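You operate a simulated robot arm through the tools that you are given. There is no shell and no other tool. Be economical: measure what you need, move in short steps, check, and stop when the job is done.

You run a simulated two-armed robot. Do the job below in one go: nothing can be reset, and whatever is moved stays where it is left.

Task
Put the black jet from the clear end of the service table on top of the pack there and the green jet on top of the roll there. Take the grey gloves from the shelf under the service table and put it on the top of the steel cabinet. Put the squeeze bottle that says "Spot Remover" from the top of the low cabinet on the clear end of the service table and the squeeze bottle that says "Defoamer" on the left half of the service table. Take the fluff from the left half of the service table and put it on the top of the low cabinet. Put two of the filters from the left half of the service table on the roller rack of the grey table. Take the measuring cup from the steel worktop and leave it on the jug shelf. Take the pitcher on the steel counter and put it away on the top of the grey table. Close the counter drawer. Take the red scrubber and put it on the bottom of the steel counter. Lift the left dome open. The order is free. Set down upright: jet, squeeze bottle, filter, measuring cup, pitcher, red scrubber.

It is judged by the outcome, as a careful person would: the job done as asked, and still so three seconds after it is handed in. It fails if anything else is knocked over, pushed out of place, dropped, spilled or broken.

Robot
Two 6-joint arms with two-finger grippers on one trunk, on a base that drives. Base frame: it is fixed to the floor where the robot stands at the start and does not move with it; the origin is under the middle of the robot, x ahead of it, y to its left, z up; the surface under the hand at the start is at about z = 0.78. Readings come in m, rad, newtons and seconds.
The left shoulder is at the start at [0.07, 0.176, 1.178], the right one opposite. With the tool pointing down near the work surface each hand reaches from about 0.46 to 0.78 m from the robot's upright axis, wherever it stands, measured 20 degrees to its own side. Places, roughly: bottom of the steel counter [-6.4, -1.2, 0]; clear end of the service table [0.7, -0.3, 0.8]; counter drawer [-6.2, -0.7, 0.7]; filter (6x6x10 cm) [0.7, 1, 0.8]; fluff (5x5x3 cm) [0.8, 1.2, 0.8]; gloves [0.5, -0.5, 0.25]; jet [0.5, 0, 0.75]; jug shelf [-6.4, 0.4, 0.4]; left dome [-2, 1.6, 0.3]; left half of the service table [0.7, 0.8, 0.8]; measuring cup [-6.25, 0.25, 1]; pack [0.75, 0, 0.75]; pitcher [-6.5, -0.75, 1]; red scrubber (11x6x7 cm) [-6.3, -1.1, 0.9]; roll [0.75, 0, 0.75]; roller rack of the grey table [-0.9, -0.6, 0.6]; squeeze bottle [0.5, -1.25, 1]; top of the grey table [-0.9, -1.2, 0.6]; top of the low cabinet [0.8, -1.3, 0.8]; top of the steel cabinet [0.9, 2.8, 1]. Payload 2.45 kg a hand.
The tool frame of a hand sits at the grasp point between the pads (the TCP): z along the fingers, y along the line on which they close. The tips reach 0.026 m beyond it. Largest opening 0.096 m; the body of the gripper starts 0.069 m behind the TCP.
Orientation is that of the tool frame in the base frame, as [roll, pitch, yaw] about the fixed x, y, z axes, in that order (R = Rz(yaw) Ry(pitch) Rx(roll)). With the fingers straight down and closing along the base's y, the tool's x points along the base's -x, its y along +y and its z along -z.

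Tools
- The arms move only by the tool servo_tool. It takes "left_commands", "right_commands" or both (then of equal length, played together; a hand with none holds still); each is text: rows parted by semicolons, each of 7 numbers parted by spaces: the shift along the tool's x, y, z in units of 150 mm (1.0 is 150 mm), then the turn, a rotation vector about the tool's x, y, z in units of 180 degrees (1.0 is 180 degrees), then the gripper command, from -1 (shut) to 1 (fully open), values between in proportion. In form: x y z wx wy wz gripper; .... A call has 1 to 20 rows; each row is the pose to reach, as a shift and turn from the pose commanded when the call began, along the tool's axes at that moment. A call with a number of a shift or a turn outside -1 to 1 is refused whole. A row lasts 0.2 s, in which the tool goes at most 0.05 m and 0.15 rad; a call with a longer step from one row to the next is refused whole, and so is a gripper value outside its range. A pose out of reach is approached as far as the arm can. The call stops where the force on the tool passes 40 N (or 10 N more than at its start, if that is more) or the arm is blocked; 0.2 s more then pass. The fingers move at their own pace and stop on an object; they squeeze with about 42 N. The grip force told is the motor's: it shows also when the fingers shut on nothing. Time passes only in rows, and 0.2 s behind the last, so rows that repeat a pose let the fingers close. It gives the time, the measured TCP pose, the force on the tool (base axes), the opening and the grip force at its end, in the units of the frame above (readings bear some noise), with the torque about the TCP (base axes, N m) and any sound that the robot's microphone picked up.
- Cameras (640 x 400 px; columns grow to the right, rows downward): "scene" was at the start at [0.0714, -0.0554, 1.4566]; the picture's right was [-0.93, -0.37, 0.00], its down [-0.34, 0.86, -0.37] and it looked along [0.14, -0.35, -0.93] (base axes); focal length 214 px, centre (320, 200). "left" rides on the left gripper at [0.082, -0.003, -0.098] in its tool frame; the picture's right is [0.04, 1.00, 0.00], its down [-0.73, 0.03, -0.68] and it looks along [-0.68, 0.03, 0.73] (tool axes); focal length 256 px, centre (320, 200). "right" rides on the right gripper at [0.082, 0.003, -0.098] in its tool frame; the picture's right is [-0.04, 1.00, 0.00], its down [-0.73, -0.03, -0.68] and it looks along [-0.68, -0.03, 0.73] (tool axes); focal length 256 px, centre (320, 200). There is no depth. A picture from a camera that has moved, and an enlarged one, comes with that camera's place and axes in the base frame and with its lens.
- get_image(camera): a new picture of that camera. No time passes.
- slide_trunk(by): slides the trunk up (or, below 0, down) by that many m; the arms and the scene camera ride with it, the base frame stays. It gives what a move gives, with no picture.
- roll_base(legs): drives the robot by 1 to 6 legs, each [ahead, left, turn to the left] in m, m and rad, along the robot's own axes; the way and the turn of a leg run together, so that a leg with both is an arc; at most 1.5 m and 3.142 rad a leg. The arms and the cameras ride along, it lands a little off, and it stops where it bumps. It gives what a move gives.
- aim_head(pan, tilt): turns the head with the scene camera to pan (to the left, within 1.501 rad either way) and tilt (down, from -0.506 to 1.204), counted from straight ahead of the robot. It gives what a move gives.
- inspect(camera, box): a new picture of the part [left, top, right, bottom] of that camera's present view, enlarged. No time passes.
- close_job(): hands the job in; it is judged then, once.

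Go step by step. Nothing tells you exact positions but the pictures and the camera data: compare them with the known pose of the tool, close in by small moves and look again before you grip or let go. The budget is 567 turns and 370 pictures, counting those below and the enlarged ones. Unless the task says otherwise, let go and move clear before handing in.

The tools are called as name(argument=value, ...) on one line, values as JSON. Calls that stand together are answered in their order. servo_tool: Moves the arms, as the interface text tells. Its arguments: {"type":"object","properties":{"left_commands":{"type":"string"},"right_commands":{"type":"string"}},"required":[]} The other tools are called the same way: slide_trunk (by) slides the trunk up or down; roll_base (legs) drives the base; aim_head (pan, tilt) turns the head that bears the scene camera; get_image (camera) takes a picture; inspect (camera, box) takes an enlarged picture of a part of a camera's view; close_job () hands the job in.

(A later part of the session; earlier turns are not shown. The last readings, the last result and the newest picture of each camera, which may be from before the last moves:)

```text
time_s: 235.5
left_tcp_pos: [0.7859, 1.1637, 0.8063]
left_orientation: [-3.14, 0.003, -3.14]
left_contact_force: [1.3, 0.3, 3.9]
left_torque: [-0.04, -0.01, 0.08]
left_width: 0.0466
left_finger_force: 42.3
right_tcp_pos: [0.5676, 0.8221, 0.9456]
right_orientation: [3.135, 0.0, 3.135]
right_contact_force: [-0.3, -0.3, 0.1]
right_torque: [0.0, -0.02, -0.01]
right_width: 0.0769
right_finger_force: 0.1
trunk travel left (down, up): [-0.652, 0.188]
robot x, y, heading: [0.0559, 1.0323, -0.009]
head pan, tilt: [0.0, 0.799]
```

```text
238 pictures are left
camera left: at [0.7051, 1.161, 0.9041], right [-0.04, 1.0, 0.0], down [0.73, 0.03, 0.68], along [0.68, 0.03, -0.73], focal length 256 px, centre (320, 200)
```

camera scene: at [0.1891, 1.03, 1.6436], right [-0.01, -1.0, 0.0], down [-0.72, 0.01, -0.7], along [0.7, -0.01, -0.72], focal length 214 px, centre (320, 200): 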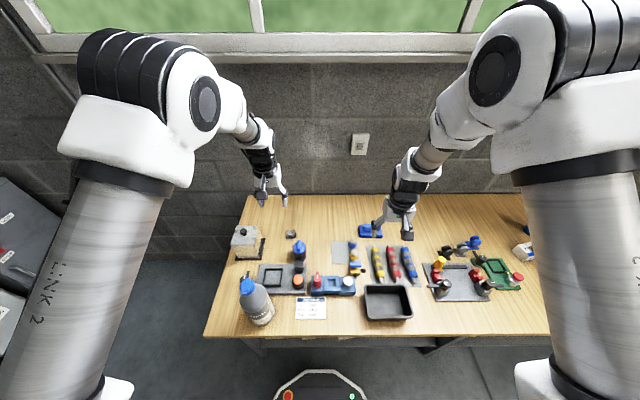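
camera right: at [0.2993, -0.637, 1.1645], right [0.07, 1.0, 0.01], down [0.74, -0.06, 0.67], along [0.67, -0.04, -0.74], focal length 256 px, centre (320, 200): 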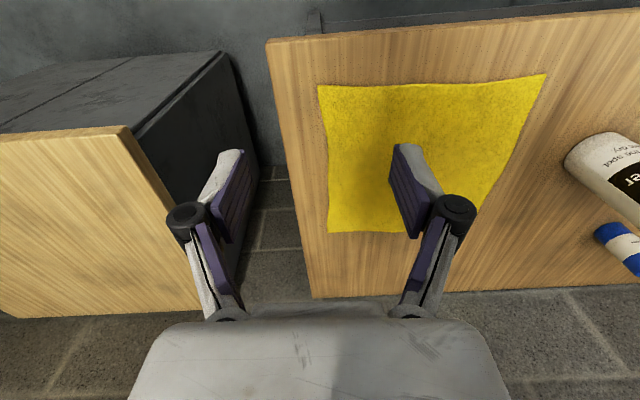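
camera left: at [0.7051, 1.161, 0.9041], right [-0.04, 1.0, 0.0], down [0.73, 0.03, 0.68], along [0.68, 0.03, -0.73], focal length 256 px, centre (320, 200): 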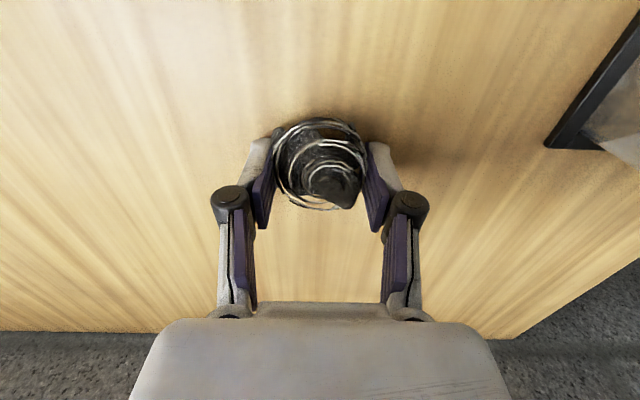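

Fluff held. Lift high, back off, and drive to the low cabinet.

servo_tool(left_commands="0 0 -0.2 0 0 0 -1; 0 0 -0.5 0 0 0 -1; 0 0 -0.8 0 0 0 -1; 0 0 -1 0 0 0 -1")

slide_trunk(by=0.18)

servo_tool(left_commands="0.3 0 -0.1 0 0 0 -1; 0.6 0 -0.2 0 0 0 -1; 0.9 0 -0.3 0 0 0 -1", right_commands="0 0 -0.15 0 0 0 0.6; 0 0 -0.3 0 0 0 0.6; 0 0 -0.3 0 0 0 0.6")

roll_base(legs=[[-0.15, 0, 0], [0, -1.2, 0], [0, -1.02, 0]])

get_image(camera="scene")

get_image(camera="left")

```text
time_s: 236.5
left_tcp_pos: [0.7845, 1.1652, 0.9562]
left_orientation: [-3.14, 0.002, -3.14]
left_contact_force: [-0.7, -0.3, -0.2]
left_torque: [0.02, -0.01, 0.0]
left_width: 0.0464
left_finger_force: 41.6
right_tcp_pos: [0.5683, 0.8214, 0.946]
right_orientation: [3.135, -0.001, 3.137]
right_contact_force: [0.1, -0.1, 0.4]
right_torque: [0.0, -0.04, 0.0]
right_width: 0.0768
right_finger_force: 0.1
trunk travel left (down, up): [-0.652, 0.188]
robot x, y, heading: [0.0584, 1.0327, -0.009]
head pan, tilt: [0.0, 0.799]
```

```text
time_s: 238.5
left_tcp_pos: [0.7843, 1.1646, 1.1361]
left_orientation: [-3.139, 0.002, -3.141]
left_contact_force: [0.5, -1.4, -1.4]
left_torque: [-0.02, 0.0, 0.02]
left_width: 0.0462
left_finger_force: 42.4
right_tcp_pos: [0.5683, 0.8209, 1.1252]
right_orientation: [3.135, -0.001, 3.136]
right_contact_force: [-0.7, -0.4, 0.6]
right_torque: [-0.01, 0.0, -0.03]
right_width: 0.077
right_finger_force: 0.0
trunk travel left (down, up): [-0.832, 0.008]
robot x, y, heading: [0.0593, 1.034, -0.008]
head pan, tilt: [0.0, 0.799]
```

```text
time_s: 239.3
left_tcp_pos: [0.6483, 1.1643, 1.1808]
left_orientation: [-3.139, 0.004, -3.137]
left_contact_force: [-0.1, -0.8, 0.5]
left_torque: [0.03, -0.03, -0.01]
left_width: 0.0461
left_finger_force: 42.3
right_tcp_pos: [0.567, 0.8207, 1.1715]
right_orientation: [3.133, 0.001, 3.136]
right_contact_force: [-0.1, -0.2, -0.4]
right_torque: [-0.02, 0.01, 0.02]
right_width: 0.0769
right_finger_force: 0.1
trunk travel left (down, up): [-0.832, 0.008]
robot x, y, heading: [0.0589, 1.0321, -0.009]
head pan, tilt: [0.0, 0.799]
```

```text
time_s: 251.1
left_tcp_pos: [0.4721, -1.0213, 1.1801]
left_orientation: [-3.139, 0.002, 3.123]
left_contact_force: [-0.4, 0.1, 0.0]
left_torque: [-0.01, -0.01, -0.03]
left_width: 0.0462
left_finger_force: 42.0
right_tcp_pos: [0.3835, -1.3631, 1.1712]
right_orientation: [3.137, 0.0, 3.114]
right_contact_force: [-0.3, -0.6, 1.1]
right_torque: [0.0, 0.04, -0.02]
right_width: 0.0766
right_finger_force: 0.0
trunk travel left (down, up): [-0.832, 0.008]
robot x, y, heading: [-0.1235, -1.1413, -0.03]
head pan, tilt: [0.0, 0.799]
```

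```text
237 pictures are left
camera scene: at [0.01, -1.1462, 1.6535], right [-0.03, -1.0, 0.0], down [-0.72, 0.02, -0.7], along [0.7, -0.02, -0.72], focal length 214 px, centre (320, 200)
```

scene: 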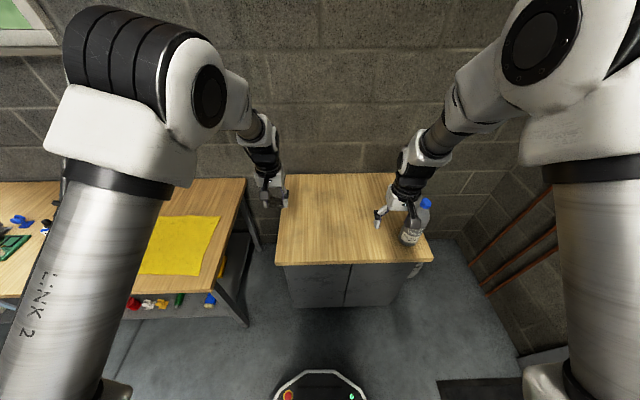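

```text
236 pictures are left
camera left: at [0.3905, -1.0225, 1.2778], right [-0.02, 1.0, 0.0], down [0.73, 0.02, 0.68], along [0.68, 0.01, -0.73], focal length 256 px, centre (320, 200)
```

left: 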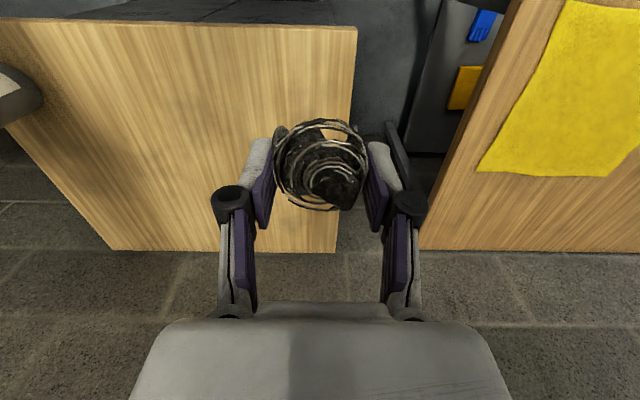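

roll_base(legs=[[0.06, -0.1, 0]])

servo_tool(left_commands="-0.2 0 0.2 0 0 0 -1; -0.4 0 0.45 0 0 0 -1; -0.5 0 0.7 0 0 0 -1; -0.5 0 1 0 0 0 -1")

servo_tool(left_commands="0 0 0.3 0 0 0 -1; 0 0 0.6 0 0 0 -1; 0 0 0.9 0 0 0 -1")

get_image(camera="left")

inspect(camera="scene", box=[240, 160, 440, 290])

```text
time_s: 252.3
left_tcp_pos: [0.529, -1.1226, 1.1801]
left_orientation: [-3.139, 0.004, 3.121]
left_contact_force: [-0.1, -0.4, 0.2]
left_torque: [0.0, -0.01, 0.02]
left_width: 0.0462
left_finger_force: 41.9
right_tcp_pos: [0.4418, -1.4658, 1.1724]
right_orientation: [3.137, 0.002, 3.116]
right_contact_force: [-0.5, 0.0, 0.8]
right_torque: [-0.02, -0.01, 0.0]
right_width: 0.0768
right_finger_force: 0.1
trunk travel left (down, up): [-0.832, 0.008]
robot x, y, heading: [-0.0631, -1.2423, -0.031]
head pan, tilt: [0.0, 0.799]
```

```text
time_s: 253.3
left_tcp_pos: [0.6066, -1.1253, 1.0294]
left_orientation: [-3.141, 0.003, 3.121]
left_contact_force: [1.0, -0.5, -0.3]
left_torque: [0.0, 0.02, 0.0]
left_width: 0.0464
left_finger_force: 42.6
right_tcp_pos: [0.4426, -1.4659, 1.1709]
right_orientation: [3.136, 0.0, 3.116]
right_contact_force: [-0.3, 0.9, 0.5]
right_torque: [-0.02, 0.03, 0.03]
right_width: 0.0769
right_finger_force: 0.0
trunk travel left (down, up): [-0.832, 0.008]
robot x, y, heading: [-0.0645, -1.2464, -0.029]
head pan, tilt: [0.0, 0.799]
```

```text
time_s: 254.1
left_tcp_pos: [0.6062, -1.1235, 0.8952]
left_orientation: [-3.141, 0.001, 3.123]
left_contact_force: [0.2, 0.6, -0.1]
left_torque: [0.01, 0.02, 0.03]
left_width: 0.0461
left_finger_force: 42.6
right_tcp_pos: [0.4416, -1.4669, 1.1713]
right_orientation: [3.138, 0.0, 3.114]
right_contact_force: [-0.6, -0.9, -0.6]
right_torque: [0.0, 0.0, 0.03]
right_width: 0.0769
right_finger_force: 0.0
trunk travel left (down, up): [-0.832, 0.008]
robot x, y, heading: [-0.0649, -1.242, -0.029]
head pan, tilt: [0.0, 0.799]
```

```text
235 pictures are left
camera left: at [0.5244, -1.126, 0.9922], right [-0.02, 1.0, 0.0], down [0.73, 0.02, 0.68], along [0.68, 0.01, -0.73], focal length 256 px, centre (320, 200)
```

left: 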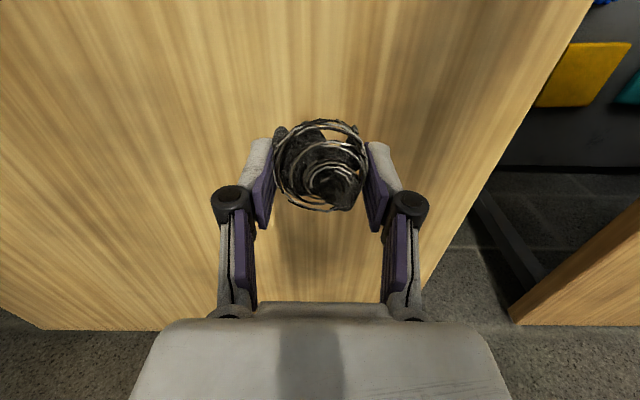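

```text
3.08 times, centred on (340, 225) of scene
camera zoom: at [0.068, -1.2496, 1.6536], right [-0.03, -1.0, 0.0], down [-0.72, 0.02, -0.7], along [0.7, -0.02, -0.72], focal length 660 px, centre (258, 123)
```

zoom: 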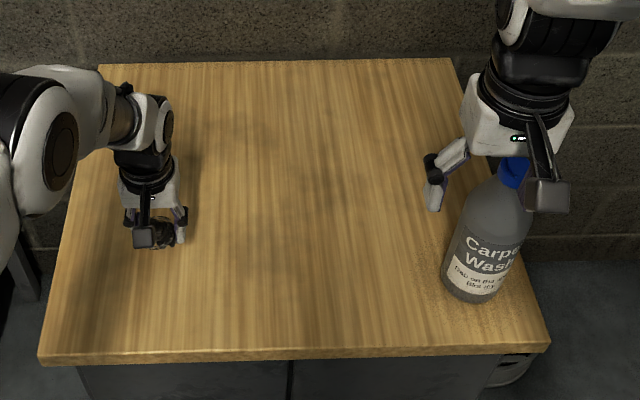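

servo_tool(left_commands="0 0 0.15 0 0 0 -1; 0 0 0.3 0 0 0 -1; 0 0 0.4 0 0 0 -1; 0 0 0.44 0 0 0 -1")

```text
time_s: 255.1
left_tcp_pos: [0.6052, -1.126, 0.8292]
left_orientation: [-3.139, 0.003, 3.124]
left_contact_force: [0.9, 0.4, -0.1]
left_torque: [-0.01, 0.01, -0.01]
left_width: 0.0464
left_finger_force: 41.8
right_tcp_pos: [0.4417, -1.4672, 1.1726]
right_orientation: [3.136, -0.002, 3.115]
right_contact_force: [0.9, -0.4, 0.4]
right_torque: [-0.01, 0.0, -0.02]
right_width: 0.0768
right_finger_force: 0.2
trunk travel left (down, up): [-0.832, 0.008]
robot x, y, heading: [-0.0653, -1.2457, -0.031]
head pan, tilt: [0.0, 0.799]
```

servo_tool(left_commands="0 0 0.015 0 0 0 -1; 0 0 0.015 0 0 0 0; 0 0 0.015 0 0 0 0.5; 0 0 -0.1 0 0 0 0.5; 0 0 -0.4 0 0 0 0.5; 0 0 -0.7 0 0 0 0.5; 0 0 -1 0 0 0 0.5")

inspect(camera="left", box=[200, 20, 440, 170])

```text
time_s: 256.7
left_tcp_pos: [0.6029, -1.127, 0.9807]
left_orientation: [-3.14, 0.001, 3.122]
left_contact_force: [-0.8, 0.0, -0.1]
left_torque: [0.0, -0.01, 0.0]
left_width: 0.0718
left_finger_force: 0.1
right_tcp_pos: [0.441, -1.4669, 1.1716]
right_orientation: [3.134, 0.001, 3.117]
right_contact_force: [0.4, 0.2, 0.3]
right_torque: [0.0, -0.03, 0.04]
right_width: 0.0765
right_finger_force: 0.0
trunk travel left (down, up): [-0.832, 0.008]
robot x, y, heading: [-0.0622, -1.2434, -0.029]
head pan, tilt: [0.0, 0.799]
```

```text
2.67 times, centred on (320, 95) of left
camera zoom: at [0.5204, -1.1287, 1.0776], right [-0.02, 1.0, 0.0], down [0.73, 0.02, 0.68], along [0.68, 0.01, -0.73], focal length 683 px, centre (320, 480)
```

zoom: 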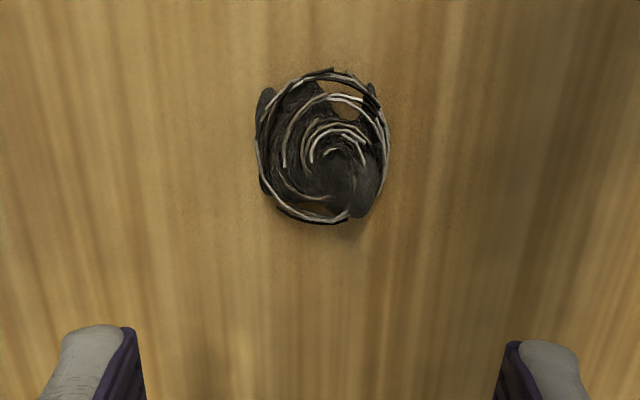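

The fluff lies on the cabinet. Next I head west; I back away, go to the middle of the room and turn around to look for the dome.

servo_tool(left_commands="0 0 -0.3 0 0 0 0.5; 0 0 -0.6 0 0 0 0.5; 0 0 -0.9 0 0 0 0.5")

roll_base(legs=[[-0.2, 0, 0], [0, 1.2, 0], [0, 0.6, 0], [0, 0, 1.57], [0, 0, 1.57]])

aim_head(pan=-0.3, tilt=0.4)

get_image(camera="scene")

```text
time_s: 257.5
left_tcp_pos: [0.6032, -1.126, 1.1183]
left_orientation: [-3.139, 0.002, 3.123]
left_contact_force: [0.8, 0.3, 0.1]
left_torque: [0.02, -0.03, 0.02]
left_width: 0.072
left_finger_force: 0.0
right_tcp_pos: [0.4409, -1.4665, 1.1709]
right_orientation: [3.137, 0.004, 3.115]
right_contact_force: [0.3, -0.5, -0.4]
right_torque: [0.01, 0.02, -0.03]
right_width: 0.077
right_finger_force: 0.1
trunk travel left (down, up): [-0.832, 0.008]
robot x, y, heading: [-0.0622, -1.2444, -0.027]
head pan, tilt: [0.0, 0.799]
```

```text
time_s: 275.4
left_tcp_pos: [-0.8605, 0.4539, 1.1168]
left_orientation: [-3.14, 0.001, -0.039]
left_contact_force: [-0.4, 0.6, -0.2]
left_torque: [-0.01, -0.02, 0.0]
left_width: 0.072
left_finger_force: 0.2
right_tcp_pos: [-0.6907, 0.7902, 1.1711]
right_orientation: [3.133, 0.001, -0.047]
right_contact_force: [-0.6, 0.1, -0.6]
right_torque: [0.02, -0.04, 0.0]
right_width: 0.0766
right_finger_force: 0.0
trunk travel left (down, up): [-0.832, 0.008]
robot x, y, heading: [-0.1923, 0.5594, 3.09]
head pan, tilt: [0.0, 0.799]
```

```text
time_s: 276.3
left_tcp_pos: [-0.8605, 0.4543, 1.1161]
left_orientation: [-3.14, 0.002, -0.04]
left_contact_force: [-0.6, 0.5, -0.1]
left_torque: [-0.02, -0.01, -0.03]
left_width: 0.0718
left_finger_force: 0.1
right_tcp_pos: [-0.6907, 0.7908, 1.1704]
right_orientation: [3.136, 0.001, -0.047]
right_contact_force: [0.9, 0.0, 0.0]
right_torque: [-0.01, 0.04, -0.03]
right_width: 0.0766
right_finger_force: 0.2
trunk travel left (down, up): [-0.832, 0.008]
robot x, y, heading: [-0.1872, 0.5609, 3.093]
head pan, tilt: [-0.3, 0.4]
```

```text
232 pictures are left
camera scene: at [-0.328, 0.5896, 1.6886], right [0.34, 0.94, 0.0], down [0.37, -0.13, -0.92], along [-0.86, 0.32, -0.39], focal length 214 px, centre (320, 200)
```

scene: 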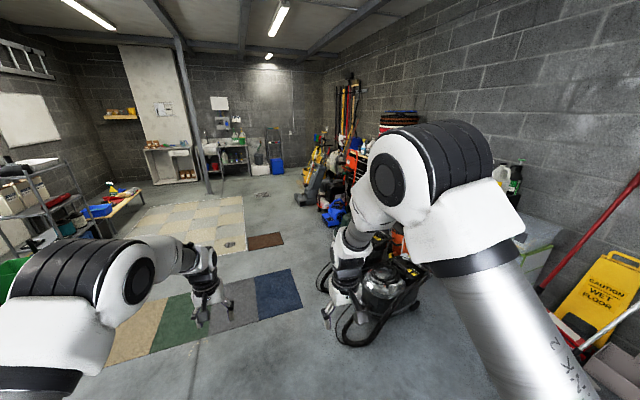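

roll_base(legs=[[0.5, 0, 0]])

aim_head(pan=-0.75, tilt=0.6)

get_image(camera="scene")

```text
time_s: 279.2
left_tcp_pos: [-1.3545, 0.476, 1.1184]
left_orientation: [-3.14, 0.005, -0.035]
left_contact_force: [-0.1, 1.2, 0.8]
left_torque: [0.0, 0.0, 0.0]
left_width: 0.0719
left_finger_force: 0.1
right_tcp_pos: [-1.1853, 0.8134, 1.1716]
right_orientation: [3.136, 0.002, -0.044]
right_contact_force: [0.5, -0.1, 0.4]
right_torque: [-0.01, 0.0, 0.02]
right_width: 0.0768
right_finger_force: 0.1
trunk travel left (down, up): [-0.832, 0.008]
robot x, y, heading: [-0.6884, 0.584, 3.095]
head pan, tilt: [-0.3, 0.4]
```

```text
time_s: 280.1
left_tcp_pos: [-1.3537, 0.4764, 1.1151]
left_orientation: [-3.14, 0.002, -0.036]
left_contact_force: [0.0, 0.0, 0.3]
left_torque: [0.01, -0.01, 0.01]
left_width: 0.0722
left_finger_force: 0.1
right_tcp_pos: [-1.1868, 0.8142, 1.1703]
right_orientation: [3.137, 0.0, -0.043]
right_contact_force: [-0.4, 0.0, -1.0]
right_torque: [0.04, -0.04, 0.01]
right_width: 0.0767
right_finger_force: 0.0
trunk travel left (down, up): [-0.832, 0.008]
robot x, y, heading: [-0.6862, 0.5816, 3.095]
head pan, tilt: [-0.75, 0.6]
```

```text
231 pictures are left
camera scene: at [-0.7979, 0.6452, 1.6704], right [0.72, 0.7, 0.0], down [0.4, -0.4, -0.82], along [-0.58, 0.59, -0.57], focal length 214 px, centre (320, 200)
```

scene: 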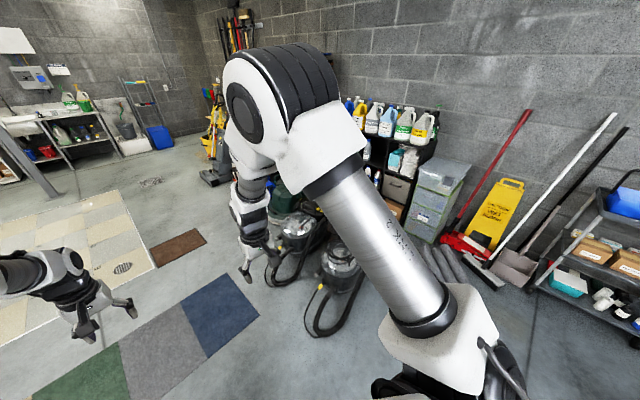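

The two extractors' domes are at about [-1.99, 1.59] (left) and [-1.49, 1.58] (right). I go in front of the left one, facing +y, and look closely.

roll_base(legs=[[1.2, 0.1, 0], [0, 0, -1.53]])

aim_head(pan=0, tilt=0.8)

get_image(camera="scene")

```text
time_s: 290.0
left_tcp_pos: [-1.9776, 1.2229, 1.1166]
left_orientation: [-3.14, 0.001, -1.618]
left_contact_force: [0.5, 0.3, -0.8]
left_torque: [-0.01, -0.02, 0.01]
left_width: 0.0721
left_finger_force: 0.0
right_tcp_pos: [-1.6425, 1.0501, 1.1716]
right_orientation: [3.137, 0.001, -1.625]
right_contact_force: [0.6, -0.9, 0.0]
right_torque: [-0.04, 0.05, 0.0]
right_width: 0.0767
right_finger_force: 0.0
trunk travel left (down, up): [-0.832, 0.008]
robot x, y, heading: [-1.8809, 0.5499, 1.511]
head pan, tilt: [-0.75, 0.6]
```

```text
time_s: 291.1
left_tcp_pos: [-1.9776, 1.2234, 1.1161]
left_orientation: [-3.141, 0.002, -1.618]
left_contact_force: [-1.2, 0.0, -0.8]
left_torque: [-0.01, 0.0, -0.01]
left_width: 0.0721
left_finger_force: 0.0
right_tcp_pos: [-1.6422, 1.0509, 1.1718]
right_orientation: [3.136, -0.001, -1.625]
right_contact_force: [0.2, -0.1, -0.3]
right_torque: [0.0, -0.01, 0.0]
right_width: 0.0768
right_finger_force: 0.0
trunk travel left (down, up): [-0.832, 0.008]
robot x, y, heading: [-1.8808, 0.5559, 1.513]
head pan, tilt: [0.0, 0.799]
```

```text
230 pictures are left
camera scene: at [-1.8717, 0.68, 1.6536], right [1.0, -0.06, 0.0], down [-0.04, -0.72, -0.7], along [0.04, 0.7, -0.72], focal length 214 px, centre (320, 200)
```

scene: 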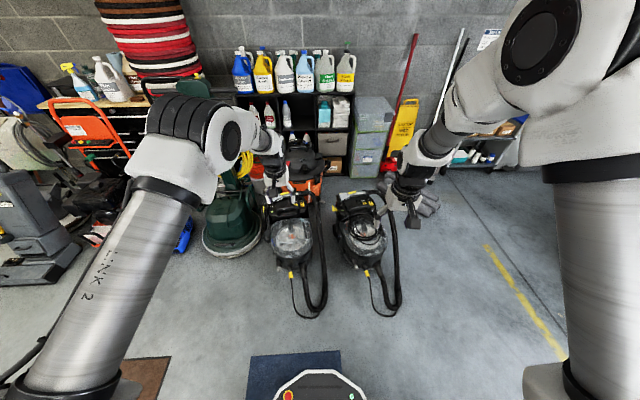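

inspect(camera="scene", box=[240, 160, 420, 330])

```text
2.35 times, centred on (330, 245) of scene
camera zoom: at [-1.8717, 0.68, 1.6536], right [1.0, -0.06, 0.0], down [-0.04, -0.72, -0.7], along [0.04, 0.7, -0.72], focal length 505 px, centre (296, 94)
```

zoom: 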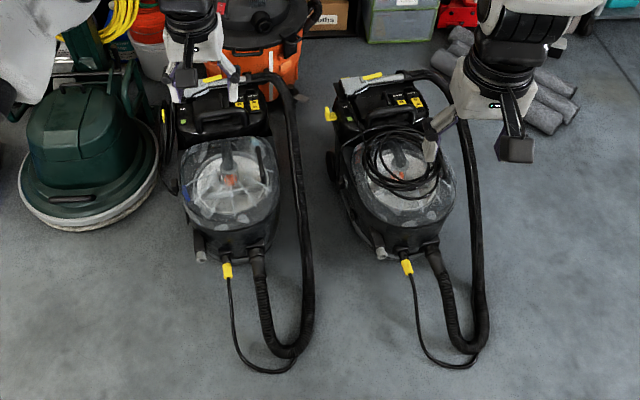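

slide_trunk(by=-0.4)

roll_base(legs=[[0.1, 0.0, 0.0578]])

get_image(camera="left")

inspect(camera="scene", box=[220, 160, 380, 300])

```text
time_s: 294.9
left_tcp_pos: [-1.9778, 1.2214, 0.7173]
left_orientation: [-3.14, 0.005, -1.618]
left_contact_force: [0.0, 0.3, -0.3]
left_torque: [-0.02, 0.02, -0.02]
left_width: 0.0721
left_finger_force: 0.0
right_tcp_pos: [-1.6417, 1.0484, 0.7713]
right_orientation: [3.137, -0.001, -1.626]
right_contact_force: [-0.3, 0.0, 0.1]
right_torque: [0.02, 0.03, 0.02]
right_width: 0.0769
right_finger_force: 0.0
trunk travel left (down, up): [-0.432, 0.408]
robot x, y, heading: [-1.8796, 0.5537, 1.513]
head pan, tilt: [0.0, 0.799]
```

```text
time_s: 296.0
left_tcp_pos: [-2.0138, 1.3175, 0.7156]
left_orientation: [-3.139, 0.002, -1.561]
left_contact_force: [-0.3, 0.8, -0.9]
left_torque: [-0.02, 0.0, -0.01]
left_width: 0.0719
left_finger_force: 0.1
right_tcp_pos: [-1.6674, 1.1652, 0.7703]
right_orientation: [3.135, -0.002, -1.569]
right_contact_force: [-0.2, 0.2, -0.2]
right_torque: [-0.06, -0.01, 0.01]
right_width: 0.0768
right_finger_force: 0.0
trunk travel left (down, up): [-0.432, 0.408]
robot x, y, heading: [-1.8776, 0.6507, 1.567]
head pan, tilt: [0.0, 0.799]
```

```text
228 pictures are left
camera left: at [-2.009, 1.2358, 0.8133], right [-1.0, -0.05, 0.0], down [-0.04, 0.73, 0.68], along [-0.03, 0.68, -0.73], focal length 256 px, centre (320, 200)
```

left: 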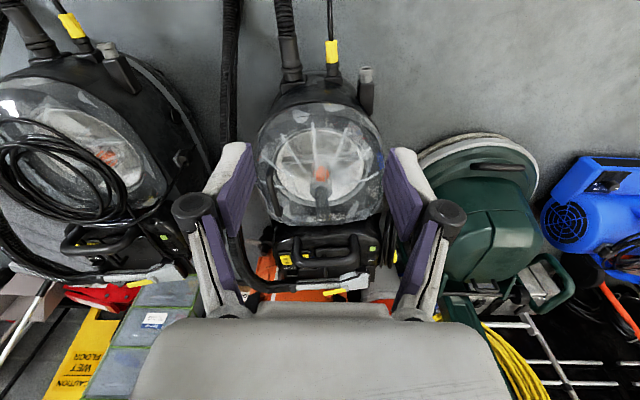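

```text
2.86 times, centred on (300, 230) of scene
camera zoom: at [-1.8762, 0.7824, 1.2534], right [1.0, 0.0, 0.0], down [0.0, -0.72, -0.7], along [0.0, 0.7, -0.72], focal length 613 px, centre (377, 114)
```

zoom: 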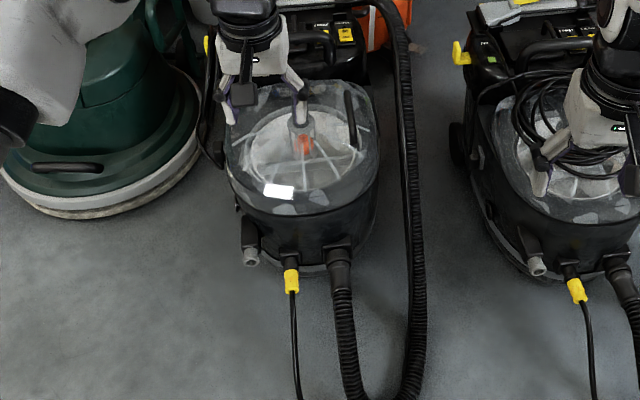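

inspect(camera="left", box=[230, 60, 410, 300])

inspect(camera="scene", box=[265, 170, 345, 240])

```text
1.67 times, centred on (320, 180) of left
camera zoom: at [-2.009, 1.2358, 0.8133], right [-1.0, -0.05, 0.0], down [-0.04, 0.73, 0.68], along [-0.03, 0.68, -0.73], focal length 427 px, centre (320, 233)
```

zoom: 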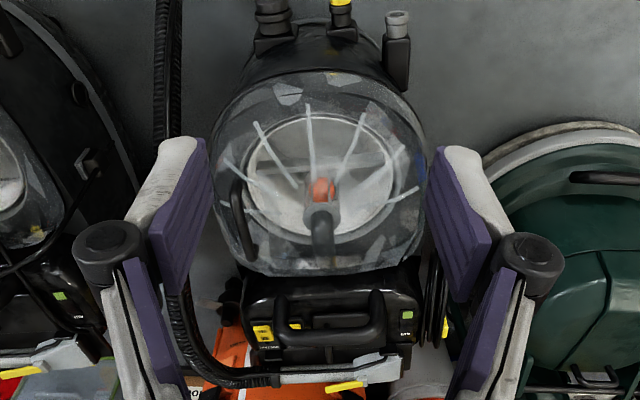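

```text
5.71 times, centred on (305, 205) of scene
camera zoom: at [-1.8762, 0.7824, 1.2534], right [1.0, 0.0, 0.0], down [0.0, -0.72, -0.7], along [0.0, 0.7, -0.72], focal length 1226 px, centre (406, 171)
```

zoom: 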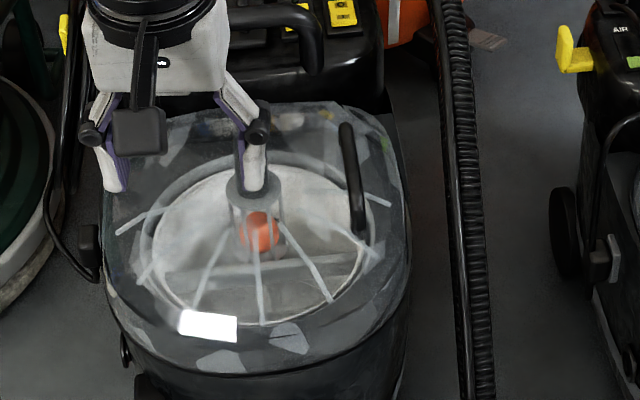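

The dome has a black handle bar along y on its right side at about [-1.927, 1.577, 0.42], so it likely hinges on the left. I position the left hand above it with fingers closing along x.

roll_base(legs=[[0.18, -0.05, 0]])

slide_trunk(by=-0.12)

get_image(camera="left")

inspect(camera="scene", box=[240, 140, 380, 260])

```text
time_s: 297.6
left_tcp_pos: [-1.9644, 1.4931, 0.7152]
left_orientation: [-3.14, 0.003, -1.558]
left_contact_force: [0.4, 0.5, -0.8]
left_torque: [0.01, 0.05, 0.0]
left_width: 0.072
left_finger_force: 0.0
right_tcp_pos: [-1.6188, 1.341, 0.7705]
right_orientation: [3.134, 0.0, -1.565]
right_contact_force: [0.1, -0.1, 0.2]
right_torque: [-0.01, 0.03, -0.01]
right_width: 0.0769
right_finger_force: 0.1
trunk travel left (down, up): [-0.432, 0.408]
robot x, y, heading: [-1.8255, 0.8326, 1.57]
head pan, tilt: [0.0, 0.799]
```

```text
time_s: 299.1
left_tcp_pos: [-1.9649, 1.4916, 0.597]
left_orientation: [-3.138, 0.003, -1.557]
left_contact_force: [0.7, 0.6, 0.5]
left_torque: [0.0, -0.03, -0.01]
left_width: 0.0722
left_finger_force: 0.2
right_tcp_pos: [-1.6189, 1.3398, 0.6527]
right_orientation: [3.137, 0.0, -1.566]
right_contact_force: [0.1, -2.1, -1.3]
right_torque: [0.02, 0.0, -0.02]
right_width: 0.0767
right_finger_force: 0.1
trunk travel left (down, up): [-0.312, 0.528]
robot x, y, heading: [-1.8256, 0.8313, 1.574]
head pan, tilt: [0.0, 0.799]
```

```text
224 pictures are left
camera left: at [-1.9609, 1.4102, 0.6942], right [-1.0, -0.05, 0.0], down [-0.04, 0.73, 0.68], along [-0.03, 0.68, -0.73], focal length 256 px, centre (320, 200)
```

left: 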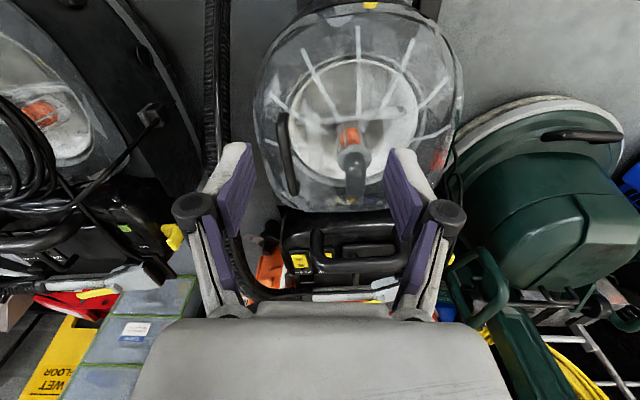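

```text
3.33 times, centred on (310, 200) of scene
camera zoom: at [-1.8262, 0.9566, 1.1336], right [1.0, 0.0, 0.0], down [0.0, -0.72, -0.7], along [0.0, 0.7, -0.72], focal length 715 px, centre (353, 200)
```

zoom: 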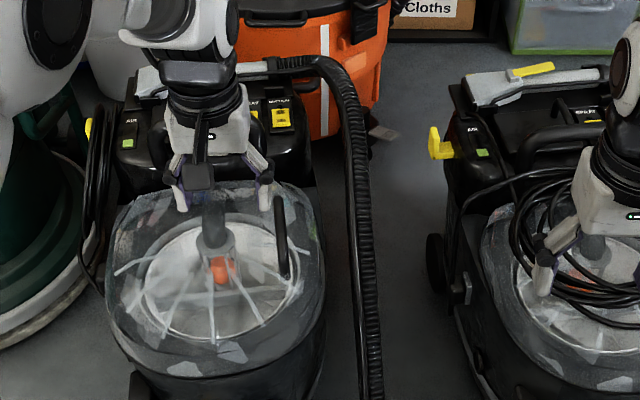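

servo_tool(left_commands="-0.2 -0.09 0.1 0 0 0 0; -0.4 -0.18 0.3 0 0 0 0; -0.6 -0.27 0.5 0 0 0 -0.2; -0.66 -0.27 0.7 0 0 0 -0.2; -0.66 -0.27 0.85 0 0 0 -0.2")

get_image(camera="left")

inspect(camera="scene", box=[260, 150, 360, 240])

```text
time_s: 300.3
left_tcp_pos: [-1.9404, 1.5599, 0.4797]
left_orientation: [-3.14, 0.002, -1.558]
left_contact_force: [-0.1, 0.5, 0.2]
left_torque: [-0.01, -0.06, -0.01]
left_width: 0.0385
left_finger_force: 0.1
left hand out of reach, approached as far as the arm can: row 3, 4, 5
right_tcp_pos: [-1.6197, 1.3425, 0.6514]
right_orientation: [3.137, 0.001, -1.566]
right_contact_force: [0.3, 0.4, 0.1]
right_torque: [0.02, -0.01, 0.0]
right_width: 0.0768
right_finger_force: 0.1
trunk travel left (down, up): [-0.312, 0.528]
robot x, y, heading: [-1.8254, 0.83, 1.571]
head pan, tilt: [0.0, 0.799]
```

```text
222 pictures are left
camera left: at [-1.9354, 1.4784, 0.577], right [-1.0, -0.05, 0.0], down [-0.04, 0.73, 0.68], along [-0.03, 0.68, -0.73], focal length 256 px, centre (320, 200)
```

left: 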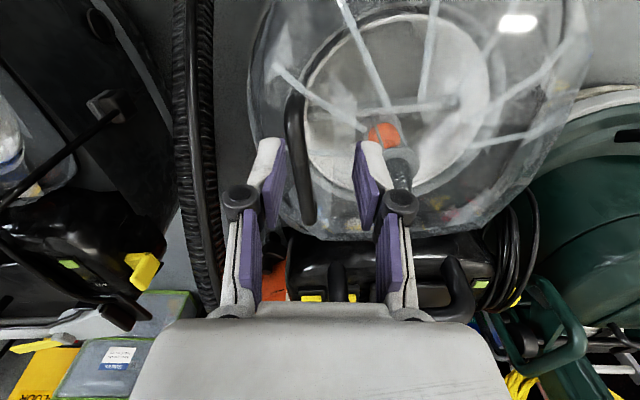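

```text
4.44 times, centred on (310, 195) of scene
camera zoom: at [-1.8266, 0.9573, 1.1335], right [1.0, 0.0, 0.0], down [0.0, -0.72, -0.7], along [0.0, 0.7, -0.72], focal length 953 px, centre (364, 222)
```

zoom: 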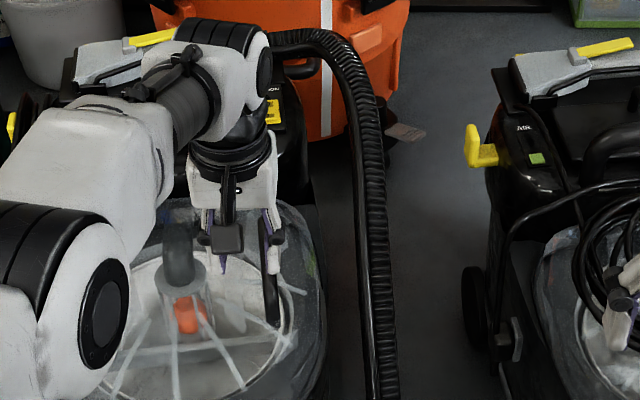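

servo_tool(left_commands="0 0 -0.3 0 0 0 -0.2; 0 -0.05 -0.6 0 0 0 -0.2; 0 -0.1 -0.8 0 0 0 -0.2")

slide_trunk(by=-0.14)

servo_tool(left_commands="-0.1 0 0 0 0 0 -0.2; -0.2 0 0 0 0 0 -0.2")

get_image(camera="left")

```text
time_s: 301.1
left_tcp_pos: [-1.9258, 1.5605, 0.5998]
left_orientation: [-3.141, 0.006, -1.556]
left_contact_force: [0.4, 0.6, -0.1]
left_torque: [0.03, 0.01, -0.03]
left_width: 0.0384
left_finger_force: 0.0
right_tcp_pos: [-1.6199, 1.3394, 0.6522]
right_orientation: [3.135, 0.0, -1.568]
right_contact_force: [-0.2, 0.9, 0.4]
right_torque: [-0.02, -0.01, -0.02]
right_width: 0.0769
right_finger_force: 0.0
trunk travel left (down, up): [-0.312, 0.528]
robot x, y, heading: [-1.8301, 0.8273, 1.572]
head pan, tilt: [0.0, 0.799]
```

```text
time_s: 302.7
left_tcp_pos: [-1.9261, 1.5588, 0.4591]
left_orientation: [-3.139, 0.002, -1.556]
left_contact_force: [0.4, -0.4, -0.6]
left_torque: [-0.02, -0.01, -0.01]
left_width: 0.0385
left_finger_force: 0.1
right_tcp_pos: [-1.62, 1.3403, 0.5122]
right_orientation: [3.137, 0.001, -1.566]
right_contact_force: [0.1, 0.6, 0.4]
right_torque: [0.01, 0.01, 0.03]
right_width: 0.0766
right_finger_force: 0.0
trunk travel left (down, up): [-0.172, 0.668]
robot x, y, heading: [-1.8234, 0.8301, 1.571]
head pan, tilt: [0.0, 0.799]
```

```text
time_s: 303.3
left_tcp_pos: [-1.9273, 1.5718, 0.458]
left_orientation: [3.141, 0.002, -1.556]
left_contact_force: [0.3, 0.2, 0.3]
left_torque: [0.0, 0.0, 0.0]
left_width: 0.0385
left_finger_force: 0.0
left hand out of reach, approached as far as the arm can: row 1, 2
right_tcp_pos: [-1.62, 1.34, 0.5112]
right_orientation: [3.135, 0.001, -1.564]
right_contact_force: [1.0, -0.4, -0.1]
right_torque: [0.03, -0.01, 0.03]
right_width: 0.0769
right_finger_force: 0.0
trunk travel left (down, up): [-0.172, 0.668]
robot x, y, heading: [-1.8247, 0.8309, 1.571]
head pan, tilt: [0.0, 0.799]
```

```text
220 pictures are left
camera left: at [-1.9238, 1.4895, 0.5558], right [-1.0, -0.05, 0.0], down [-0.04, 0.73, 0.68], along [-0.04, 0.68, -0.73], focal length 256 px, centre (320, 200)
```

left: 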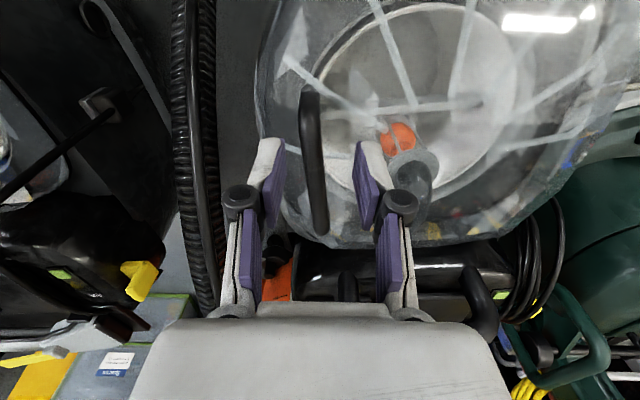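

servo_tool(left_commands="0 -0.03 0.1 0 0 0 -0.2; 0 -0.05 0.2 0 0 0 -0.2; 0 -0.05 0.3 0 0 0 -0.2")

get_image(camera="left")

inspect(camera="scene", box=[260, 150, 360, 240])

```text
time_s: 304.1
left_tcp_pos: [-1.9214, 1.5663, 0.4133]
left_orientation: [-3.14, 0.001, -1.56]
left_contact_force: [0.2, 0.5, 0.1]
left_torque: [0.02, 0.03, -0.03]
left_width: 0.0384
left_finger_force: 0.0
left hand out of reach, approached as far as the arm can: row 3
right_tcp_pos: [-1.6194, 1.3406, 0.5112]
right_orientation: [3.136, 0.0, -1.565]
right_contact_force: [0.0, 0.3, -0.2]
right_torque: [-0.05, 0.03, 0.02]
right_width: 0.0767
right_finger_force: 0.1
trunk travel left (down, up): [-0.172, 0.668]
robot x, y, heading: [-1.8252, 0.829, 1.57]
head pan, tilt: [0.0, 0.799]
```

```text
219 pictures are left
camera left: at [-1.9174, 1.4857, 0.5106], right [-1.0, -0.05, 0.0], down [-0.04, 0.73, 0.68], along [-0.03, 0.68, -0.73], focal length 256 px, centre (320, 200)
```

left: 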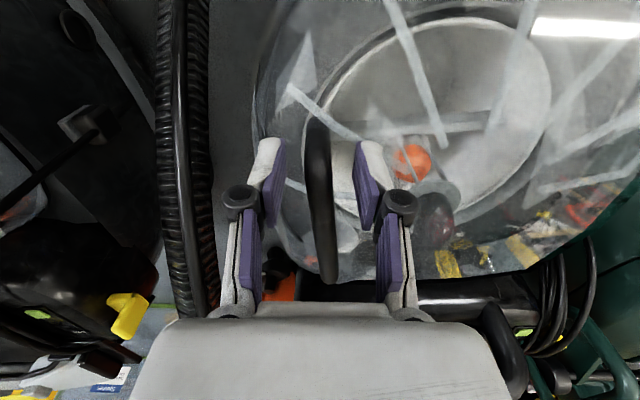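

```text
4.44 times, centred on (310, 195) of scene
camera zoom: at [-1.8262, 0.9568, 0.9936], right [1.0, 0.0, 0.0], down [0.0, -0.72, -0.7], along [0.0, 0.7, -0.72], focal length 953 px, centre (364, 222)
```

zoom: 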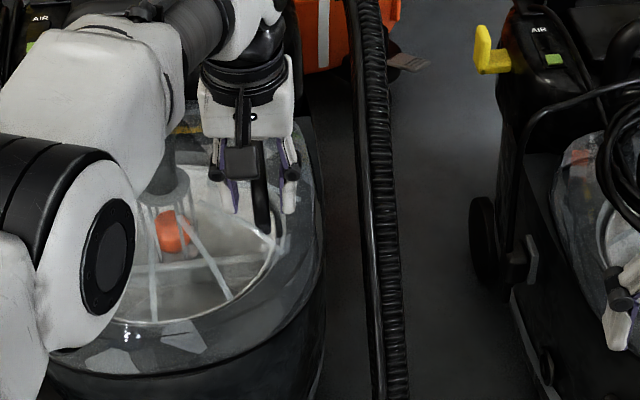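

servo_tool(left_commands="0 0.01 0.05 0 0 0 -0.2; 0 0.01 0.09 0 0 0 -0.2")

servo_tool(left_commands="0 0 0 0 0 0 -0.6; 0 0 0 0 0 0 -1; 0 0 0 0 0 0 -1")

get_image(camera="left")

```text
time_s: 304.7
left_tcp_pos: [-1.9235, 1.5675, 0.4016]
left_orientation: [3.141, 0.007, -1.555]
left_contact_force: [-1.0, 0.4, 7.7]
left_torque: [0.11, 0.26, -0.03]
left_width: 0.0393
left_finger_force: 0.9
right_tcp_pos: [-1.6195, 1.3394, 0.5129]
right_orientation: [3.134, 0.002, -1.564]
right_contact_force: [0.6, -0.1, 0.4]
right_torque: [0.02, -0.04, -0.02]
right_width: 0.077
right_finger_force: 0.0
trunk travel left (down, up): [-0.172, 0.668]
robot x, y, heading: [-1.8266, 0.8257, 1.573]
head pan, tilt: [0.0, 0.799]
```

```text
time_s: 305.5
left_tcp_pos: [-1.9219, 1.5662, 0.4013]
left_orientation: [-3.139, 0.004, -1.558]
left_contact_force: [16.6, 1.6, 13.7]
left_torque: [-0.02, -1.38, 0.67]
left_width: 0.0158
left_finger_force: 41.8
right_tcp_pos: [-1.618, 1.3388, 0.5122]
right_orientation: [3.135, 0.002, -1.565]
right_contact_force: [0.3, -0.2, -0.1]
right_torque: [0.02, 0.01, 0.01]
right_width: 0.0768
right_finger_force: 0.0
trunk travel left (down, up): [-0.172, 0.668]
robot x, y, heading: [-1.824, 0.8297, 1.573]
head pan, tilt: [0.0, 0.799]
```

```text
217 pictures are left
camera left: at [-1.917, 1.4848, 0.4991], right [-1.0, -0.05, 0.0], down [-0.04, 0.73, 0.68], along [-0.03, 0.68, -0.73], focal length 256 px, centre (320, 200)
```

left: 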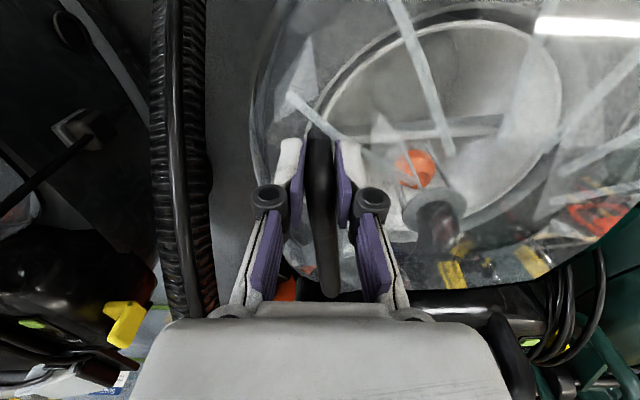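

The handle is held. A small lift along the supposed arc (hinge on the left) to test.

servo_tool(left_commands="0 0.04 -0.08 0.018 0 0 -1; 0 0.08 -0.17 0.036 0 0 -1; 0 0.14 -0.27 0.055 0 0 -1")

get_image(camera="left")

inspect(camera="scene", box=[240, 140, 360, 240])

```text
time_s: 306.3
left_tcp_pos: [-1.9357, 1.5655, 0.4348]
left_orientation: [-2.987, -0.001, -1.56]
left_contact_force: [8.0, -2.9, -2.9]
left_torque: [0.43, -0.76, 0.69]
left_width: 0.0153
left_finger_force: 41.4
right_tcp_pos: [-1.6176, 1.3381, 0.5106]
right_orientation: [3.135, 0.0, -1.567]
right_contact_force: [-0.5, -0.1, 0.5]
right_torque: [0.0, 0.0, 0.03]
right_width: 0.0767
right_finger_force: 0.1
trunk travel left (down, up): [-0.172, 0.668]
robot x, y, heading: [-1.8248, 0.8283, 1.569]
head pan, tilt: [0.0, 0.799]
stopped in row 3 (left hand): the force on the tool passed its limit at 41 N (the readings are from after the stop); the commanded pose is now the measured one
```

```text
216 pictures are left
camera left: at [-1.9468, 1.4834, 0.5312], right [-0.99, -0.05, -0.15], down [-0.14, 0.73, 0.67], along [0.08, 0.68, -0.73], focal length 256 px, centre (320, 200)
```

left: 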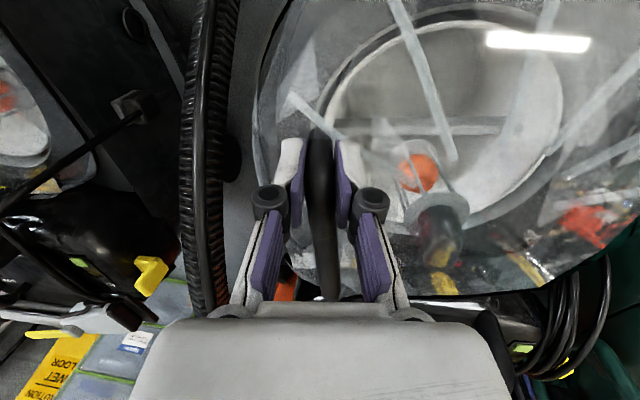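

```text
4.00 times, centred on (300, 190) of scene
camera zoom: at [-1.8253, 0.9569, 0.9933], right [1.0, 0.0, 0.0], down [0.0, -0.72, -0.7], along [0.0, 0.7, -0.72], focal length 858 px, centre (400, 240)
```

zoom: 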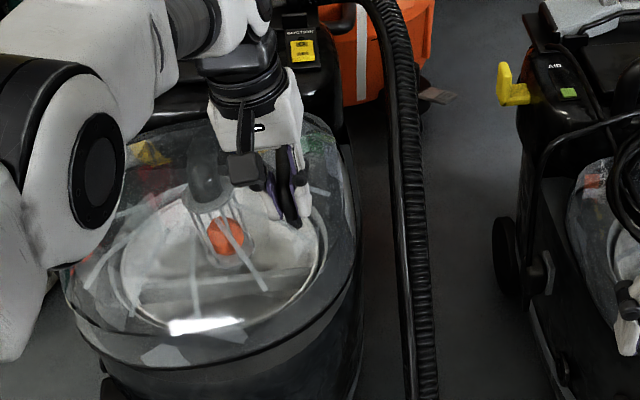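

It moves as expected: hinge on the left near x≈-2.15, z≈0.32. I continue along the arc in 12° steps.

servo_tool(left_commands="0 0.042 -0.105 0.0222 0 0 -1; 0 0.09 -0.207 0.0444 0 0 -1; 0 0.146 -0.305 0.0667 0 0 -1")

```text
time_s: 307.1
left_tcp_pos: [-1.9604, 1.5628, 0.4717]
left_orientation: [-2.805, -0.009, -1.565]
left_contact_force: [5.3, -7.2, 2.2]
left_torque: [0.17, 0.54, 0.3]
left_width: 0.015
left_finger_force: 42.0
right_tcp_pos: [-1.6176, 1.3387, 0.5117]
right_orientation: [3.134, 0.0, -1.569]
right_contact_force: [-0.5, -0.4, 0.5]
right_torque: [0.0, 0.01, 0.03]
right_width: 0.0769
right_finger_force: 0.1
trunk travel left (down, up): [-0.172, 0.668]
robot x, y, heading: [-1.8256, 0.8307, 1.565]
head pan, tilt: [0.0, 0.799]
stopped in row 3 (left hand): the force on the tool passed its limit at 42 N (the readings are from after the stop); the commanded pose is now the measured one
```

servo_tool(left_commands="0 0.02 -0.052 0.0111 0 0 -1; 0 0.042 -0.105 0.0222 0 0 -1; 0 0.065 -0.156 0.0333 0 0 -1; 0 0.09 -0.207 0.0444 0 0 -1")

get_image(camera="scene")

```text
time_s: 308.1
left_tcp_pos: [-1.9794, 1.5605, 0.493]
left_orientation: [-2.677, -0.01, -1.567]
left_contact_force: [8.1, -8.9, 6.9]
left_torque: [-0.23, 1.03, -0.04]
left_width: 0.0155
left_finger_force: 41.5
right_tcp_pos: [-1.6162, 1.3377, 0.5112]
right_orientation: [3.133, 0.002, -1.568]
right_contact_force: [0.1, -0.7, 0.2]
right_torque: [0.0, -0.01, -0.02]
right_width: 0.0767
right_finger_force: 0.0
trunk travel left (down, up): [-0.172, 0.668]
robot x, y, heading: [-1.8274, 0.8276, 1.57]
head pan, tilt: [0.0, 0.799]
stopped in row 4 (left hand): the force on the tool passed its limit at 42 N (the readings are from after the stop); the commanded pose is now the measured one
```

```text
214 pictures are left
camera scene: at [-1.8241, 0.9544, 0.9937], right [1.0, 0.0, 0.0], down [0.0, -0.72, -0.7], along [0.0, 0.7, -0.72], focal length 214 px, centre (320, 200)
```

scene: 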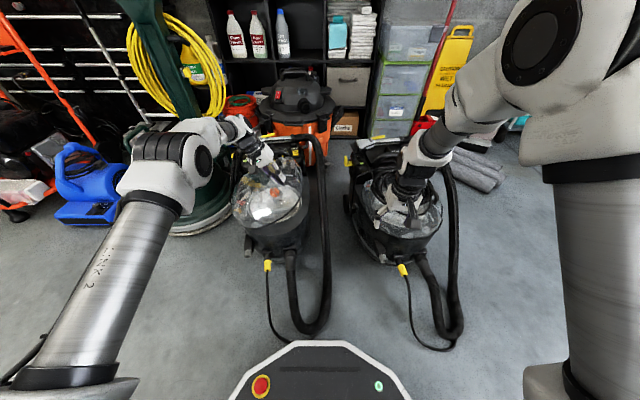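

servo_tool(left_commands="0 0.02 -0.052 0.0111 0 0 -1; 0 0.042 -0.105 0.0222 0 0 -1; 0 0.065 -0.156 0.0333 0 0 -1; 0 0.09 -0.207 0.0444 0 0 -1")

servo_tool(left_commands="0 0.02 -0.052 0.0111 0 0 -1; 0 0.042 -0.105 0.0222 0 0 -1; 0 0.065 -0.156 0.0333 0 0 -1; 0 0.09 -0.207 0.0444 0 0 -1")

inspect(camera="scene", box=[200, 120, 360, 250])

```text
time_s: 308.8
left_tcp_pos: [-1.9938, 1.5589, 0.5077]
left_orientation: [-2.588, -0.017, -1.572]
left_contact_force: [8.0, -10.2, 9.2]
left_torque: [-0.51, 1.08, -0.17]
left_width: 0.0158
left_finger_force: 41.4
right_tcp_pos: [-1.6163, 1.3372, 0.5116]
right_orientation: [3.136, 0.001, -1.567]
right_contact_force: [-0.3, 0.0, 0.4]
right_torque: [0.02, -0.01, -0.01]
right_width: 0.0768
right_finger_force: 0.0
trunk travel left (down, up): [-0.172, 0.668]
robot x, y, heading: [-1.8231, 0.829, 1.571]
head pan, tilt: [0.0, 0.799]
stopped in row 3 (left hand): the force on the tool passed its limit at 43 N (the readings are from after the stop); the commanded pose is now the measured one
```

```text
time_s: 309.5
left_tcp_pos: [-2.0066, 1.5575, 0.5187]
left_orientation: [-2.508, -0.023, -1.576]
left_contact_force: [6.6, -10.8, 9.7]
left_torque: [-0.32, 1.07, -0.05]
left_width: 0.0161
left_finger_force: 42.2
right_tcp_pos: [-1.6162, 1.3356, 0.5121]
right_orientation: [3.135, 0.002, -1.566]
right_contact_force: [-0.1, -0.5, 0.2]
right_torque: [0.01, 0.01, -0.02]
right_width: 0.0768
right_finger_force: 0.0
trunk travel left (down, up): [-0.172, 0.668]
robot x, y, heading: [-1.8254, 0.8302, 1.568]
head pan, tilt: [0.0, 0.799]
stopped in row 3 (left hand): the force on the tool passed its limit at 43 N (the readings are from after the stop); the commanded pose is now the measured one
```

```text
3.08 times, centred on (280, 185) of scene
camera zoom: at [-1.8236, 0.9532, 0.9938], right [1.0, 0.0, 0.0], down [0.0, -0.72, -0.7], along [0.0, 0.7, -0.72], focal length 660 px, centre (443, 246)
```

zoom: 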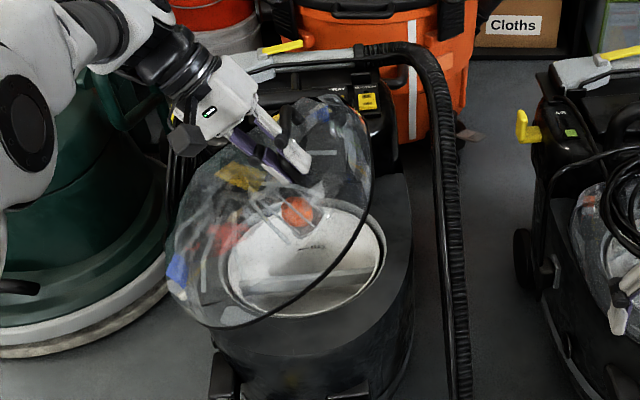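

servo_tool(left_commands="0.03 0.02 -0.052 0.0111 0 0 -1; 0.04 0.042 -0.105 0.0222 0 0 -1; 0.05 0.065 -0.156 0.0333 0 0 -1; 0.06 0.09 -0.207 0.0444 0 0 -1")

servo_tool(left_commands="0.01 0.02 -0.052 0.0111 0 0 -1; 0.02 0.042 -0.105 0.0222 0 0 -1; 0.02 0.065 -0.156 0.0333 0 0 -1; 0.03 0.09 -0.207 0.0444 0 0 -1")

```text
time_s: 310.5
left_tcp_pos: [-2.036, 1.5489, 0.5391]
left_orientation: [-2.369, -0.014, -1.572]
left_contact_force: [16.3, 4.6, 30.4]
left_torque: [1.15, 0.98, 1.05]
left_width: 0.0162
left_finger_force: 42.6
right_tcp_pos: [-1.6156, 1.3373, 0.5139]
right_orientation: [3.132, 0.003, -1.568]
right_contact_force: [-0.8, 0.2, 0.0]
right_torque: [0.01, -0.03, -0.02]
right_width: 0.077
right_finger_force: 0.1
trunk travel left (down, up): [-0.172, 0.668]
robot x, y, heading: [-1.8251, 0.8254, 1.567]
head pan, tilt: [0.0, 0.799]
```

```text
time_s: 311.2
left_tcp_pos: [-2.0537, 1.5483, 0.5499]
left_orientation: [-2.288, -0.012, -1.574]
left_contact_force: [6.9, 1.7, 19.5]
left_torque: [-0.62, 1.17, -0.47]
left_width: 0.0165
left_finger_force: 42.2
right_tcp_pos: [-1.6162, 1.3355, 0.5128]
right_orientation: [3.134, 0.002, -1.568]
right_contact_force: [-0.1, 0.4, 0.8]
right_torque: [0.0, -0.01, 0.0]
right_width: 0.0768
right_finger_force: 0.1
trunk travel left (down, up): [-0.172, 0.668]
robot x, y, heading: [-1.8262, 0.8295, 1.567]
head pan, tilt: [0.0, 0.799]
stopped in row 3 (left hand): the force on the tool passed its limit at 46 N (the readings are from after the stop); the commanded pose is now the measured one
```

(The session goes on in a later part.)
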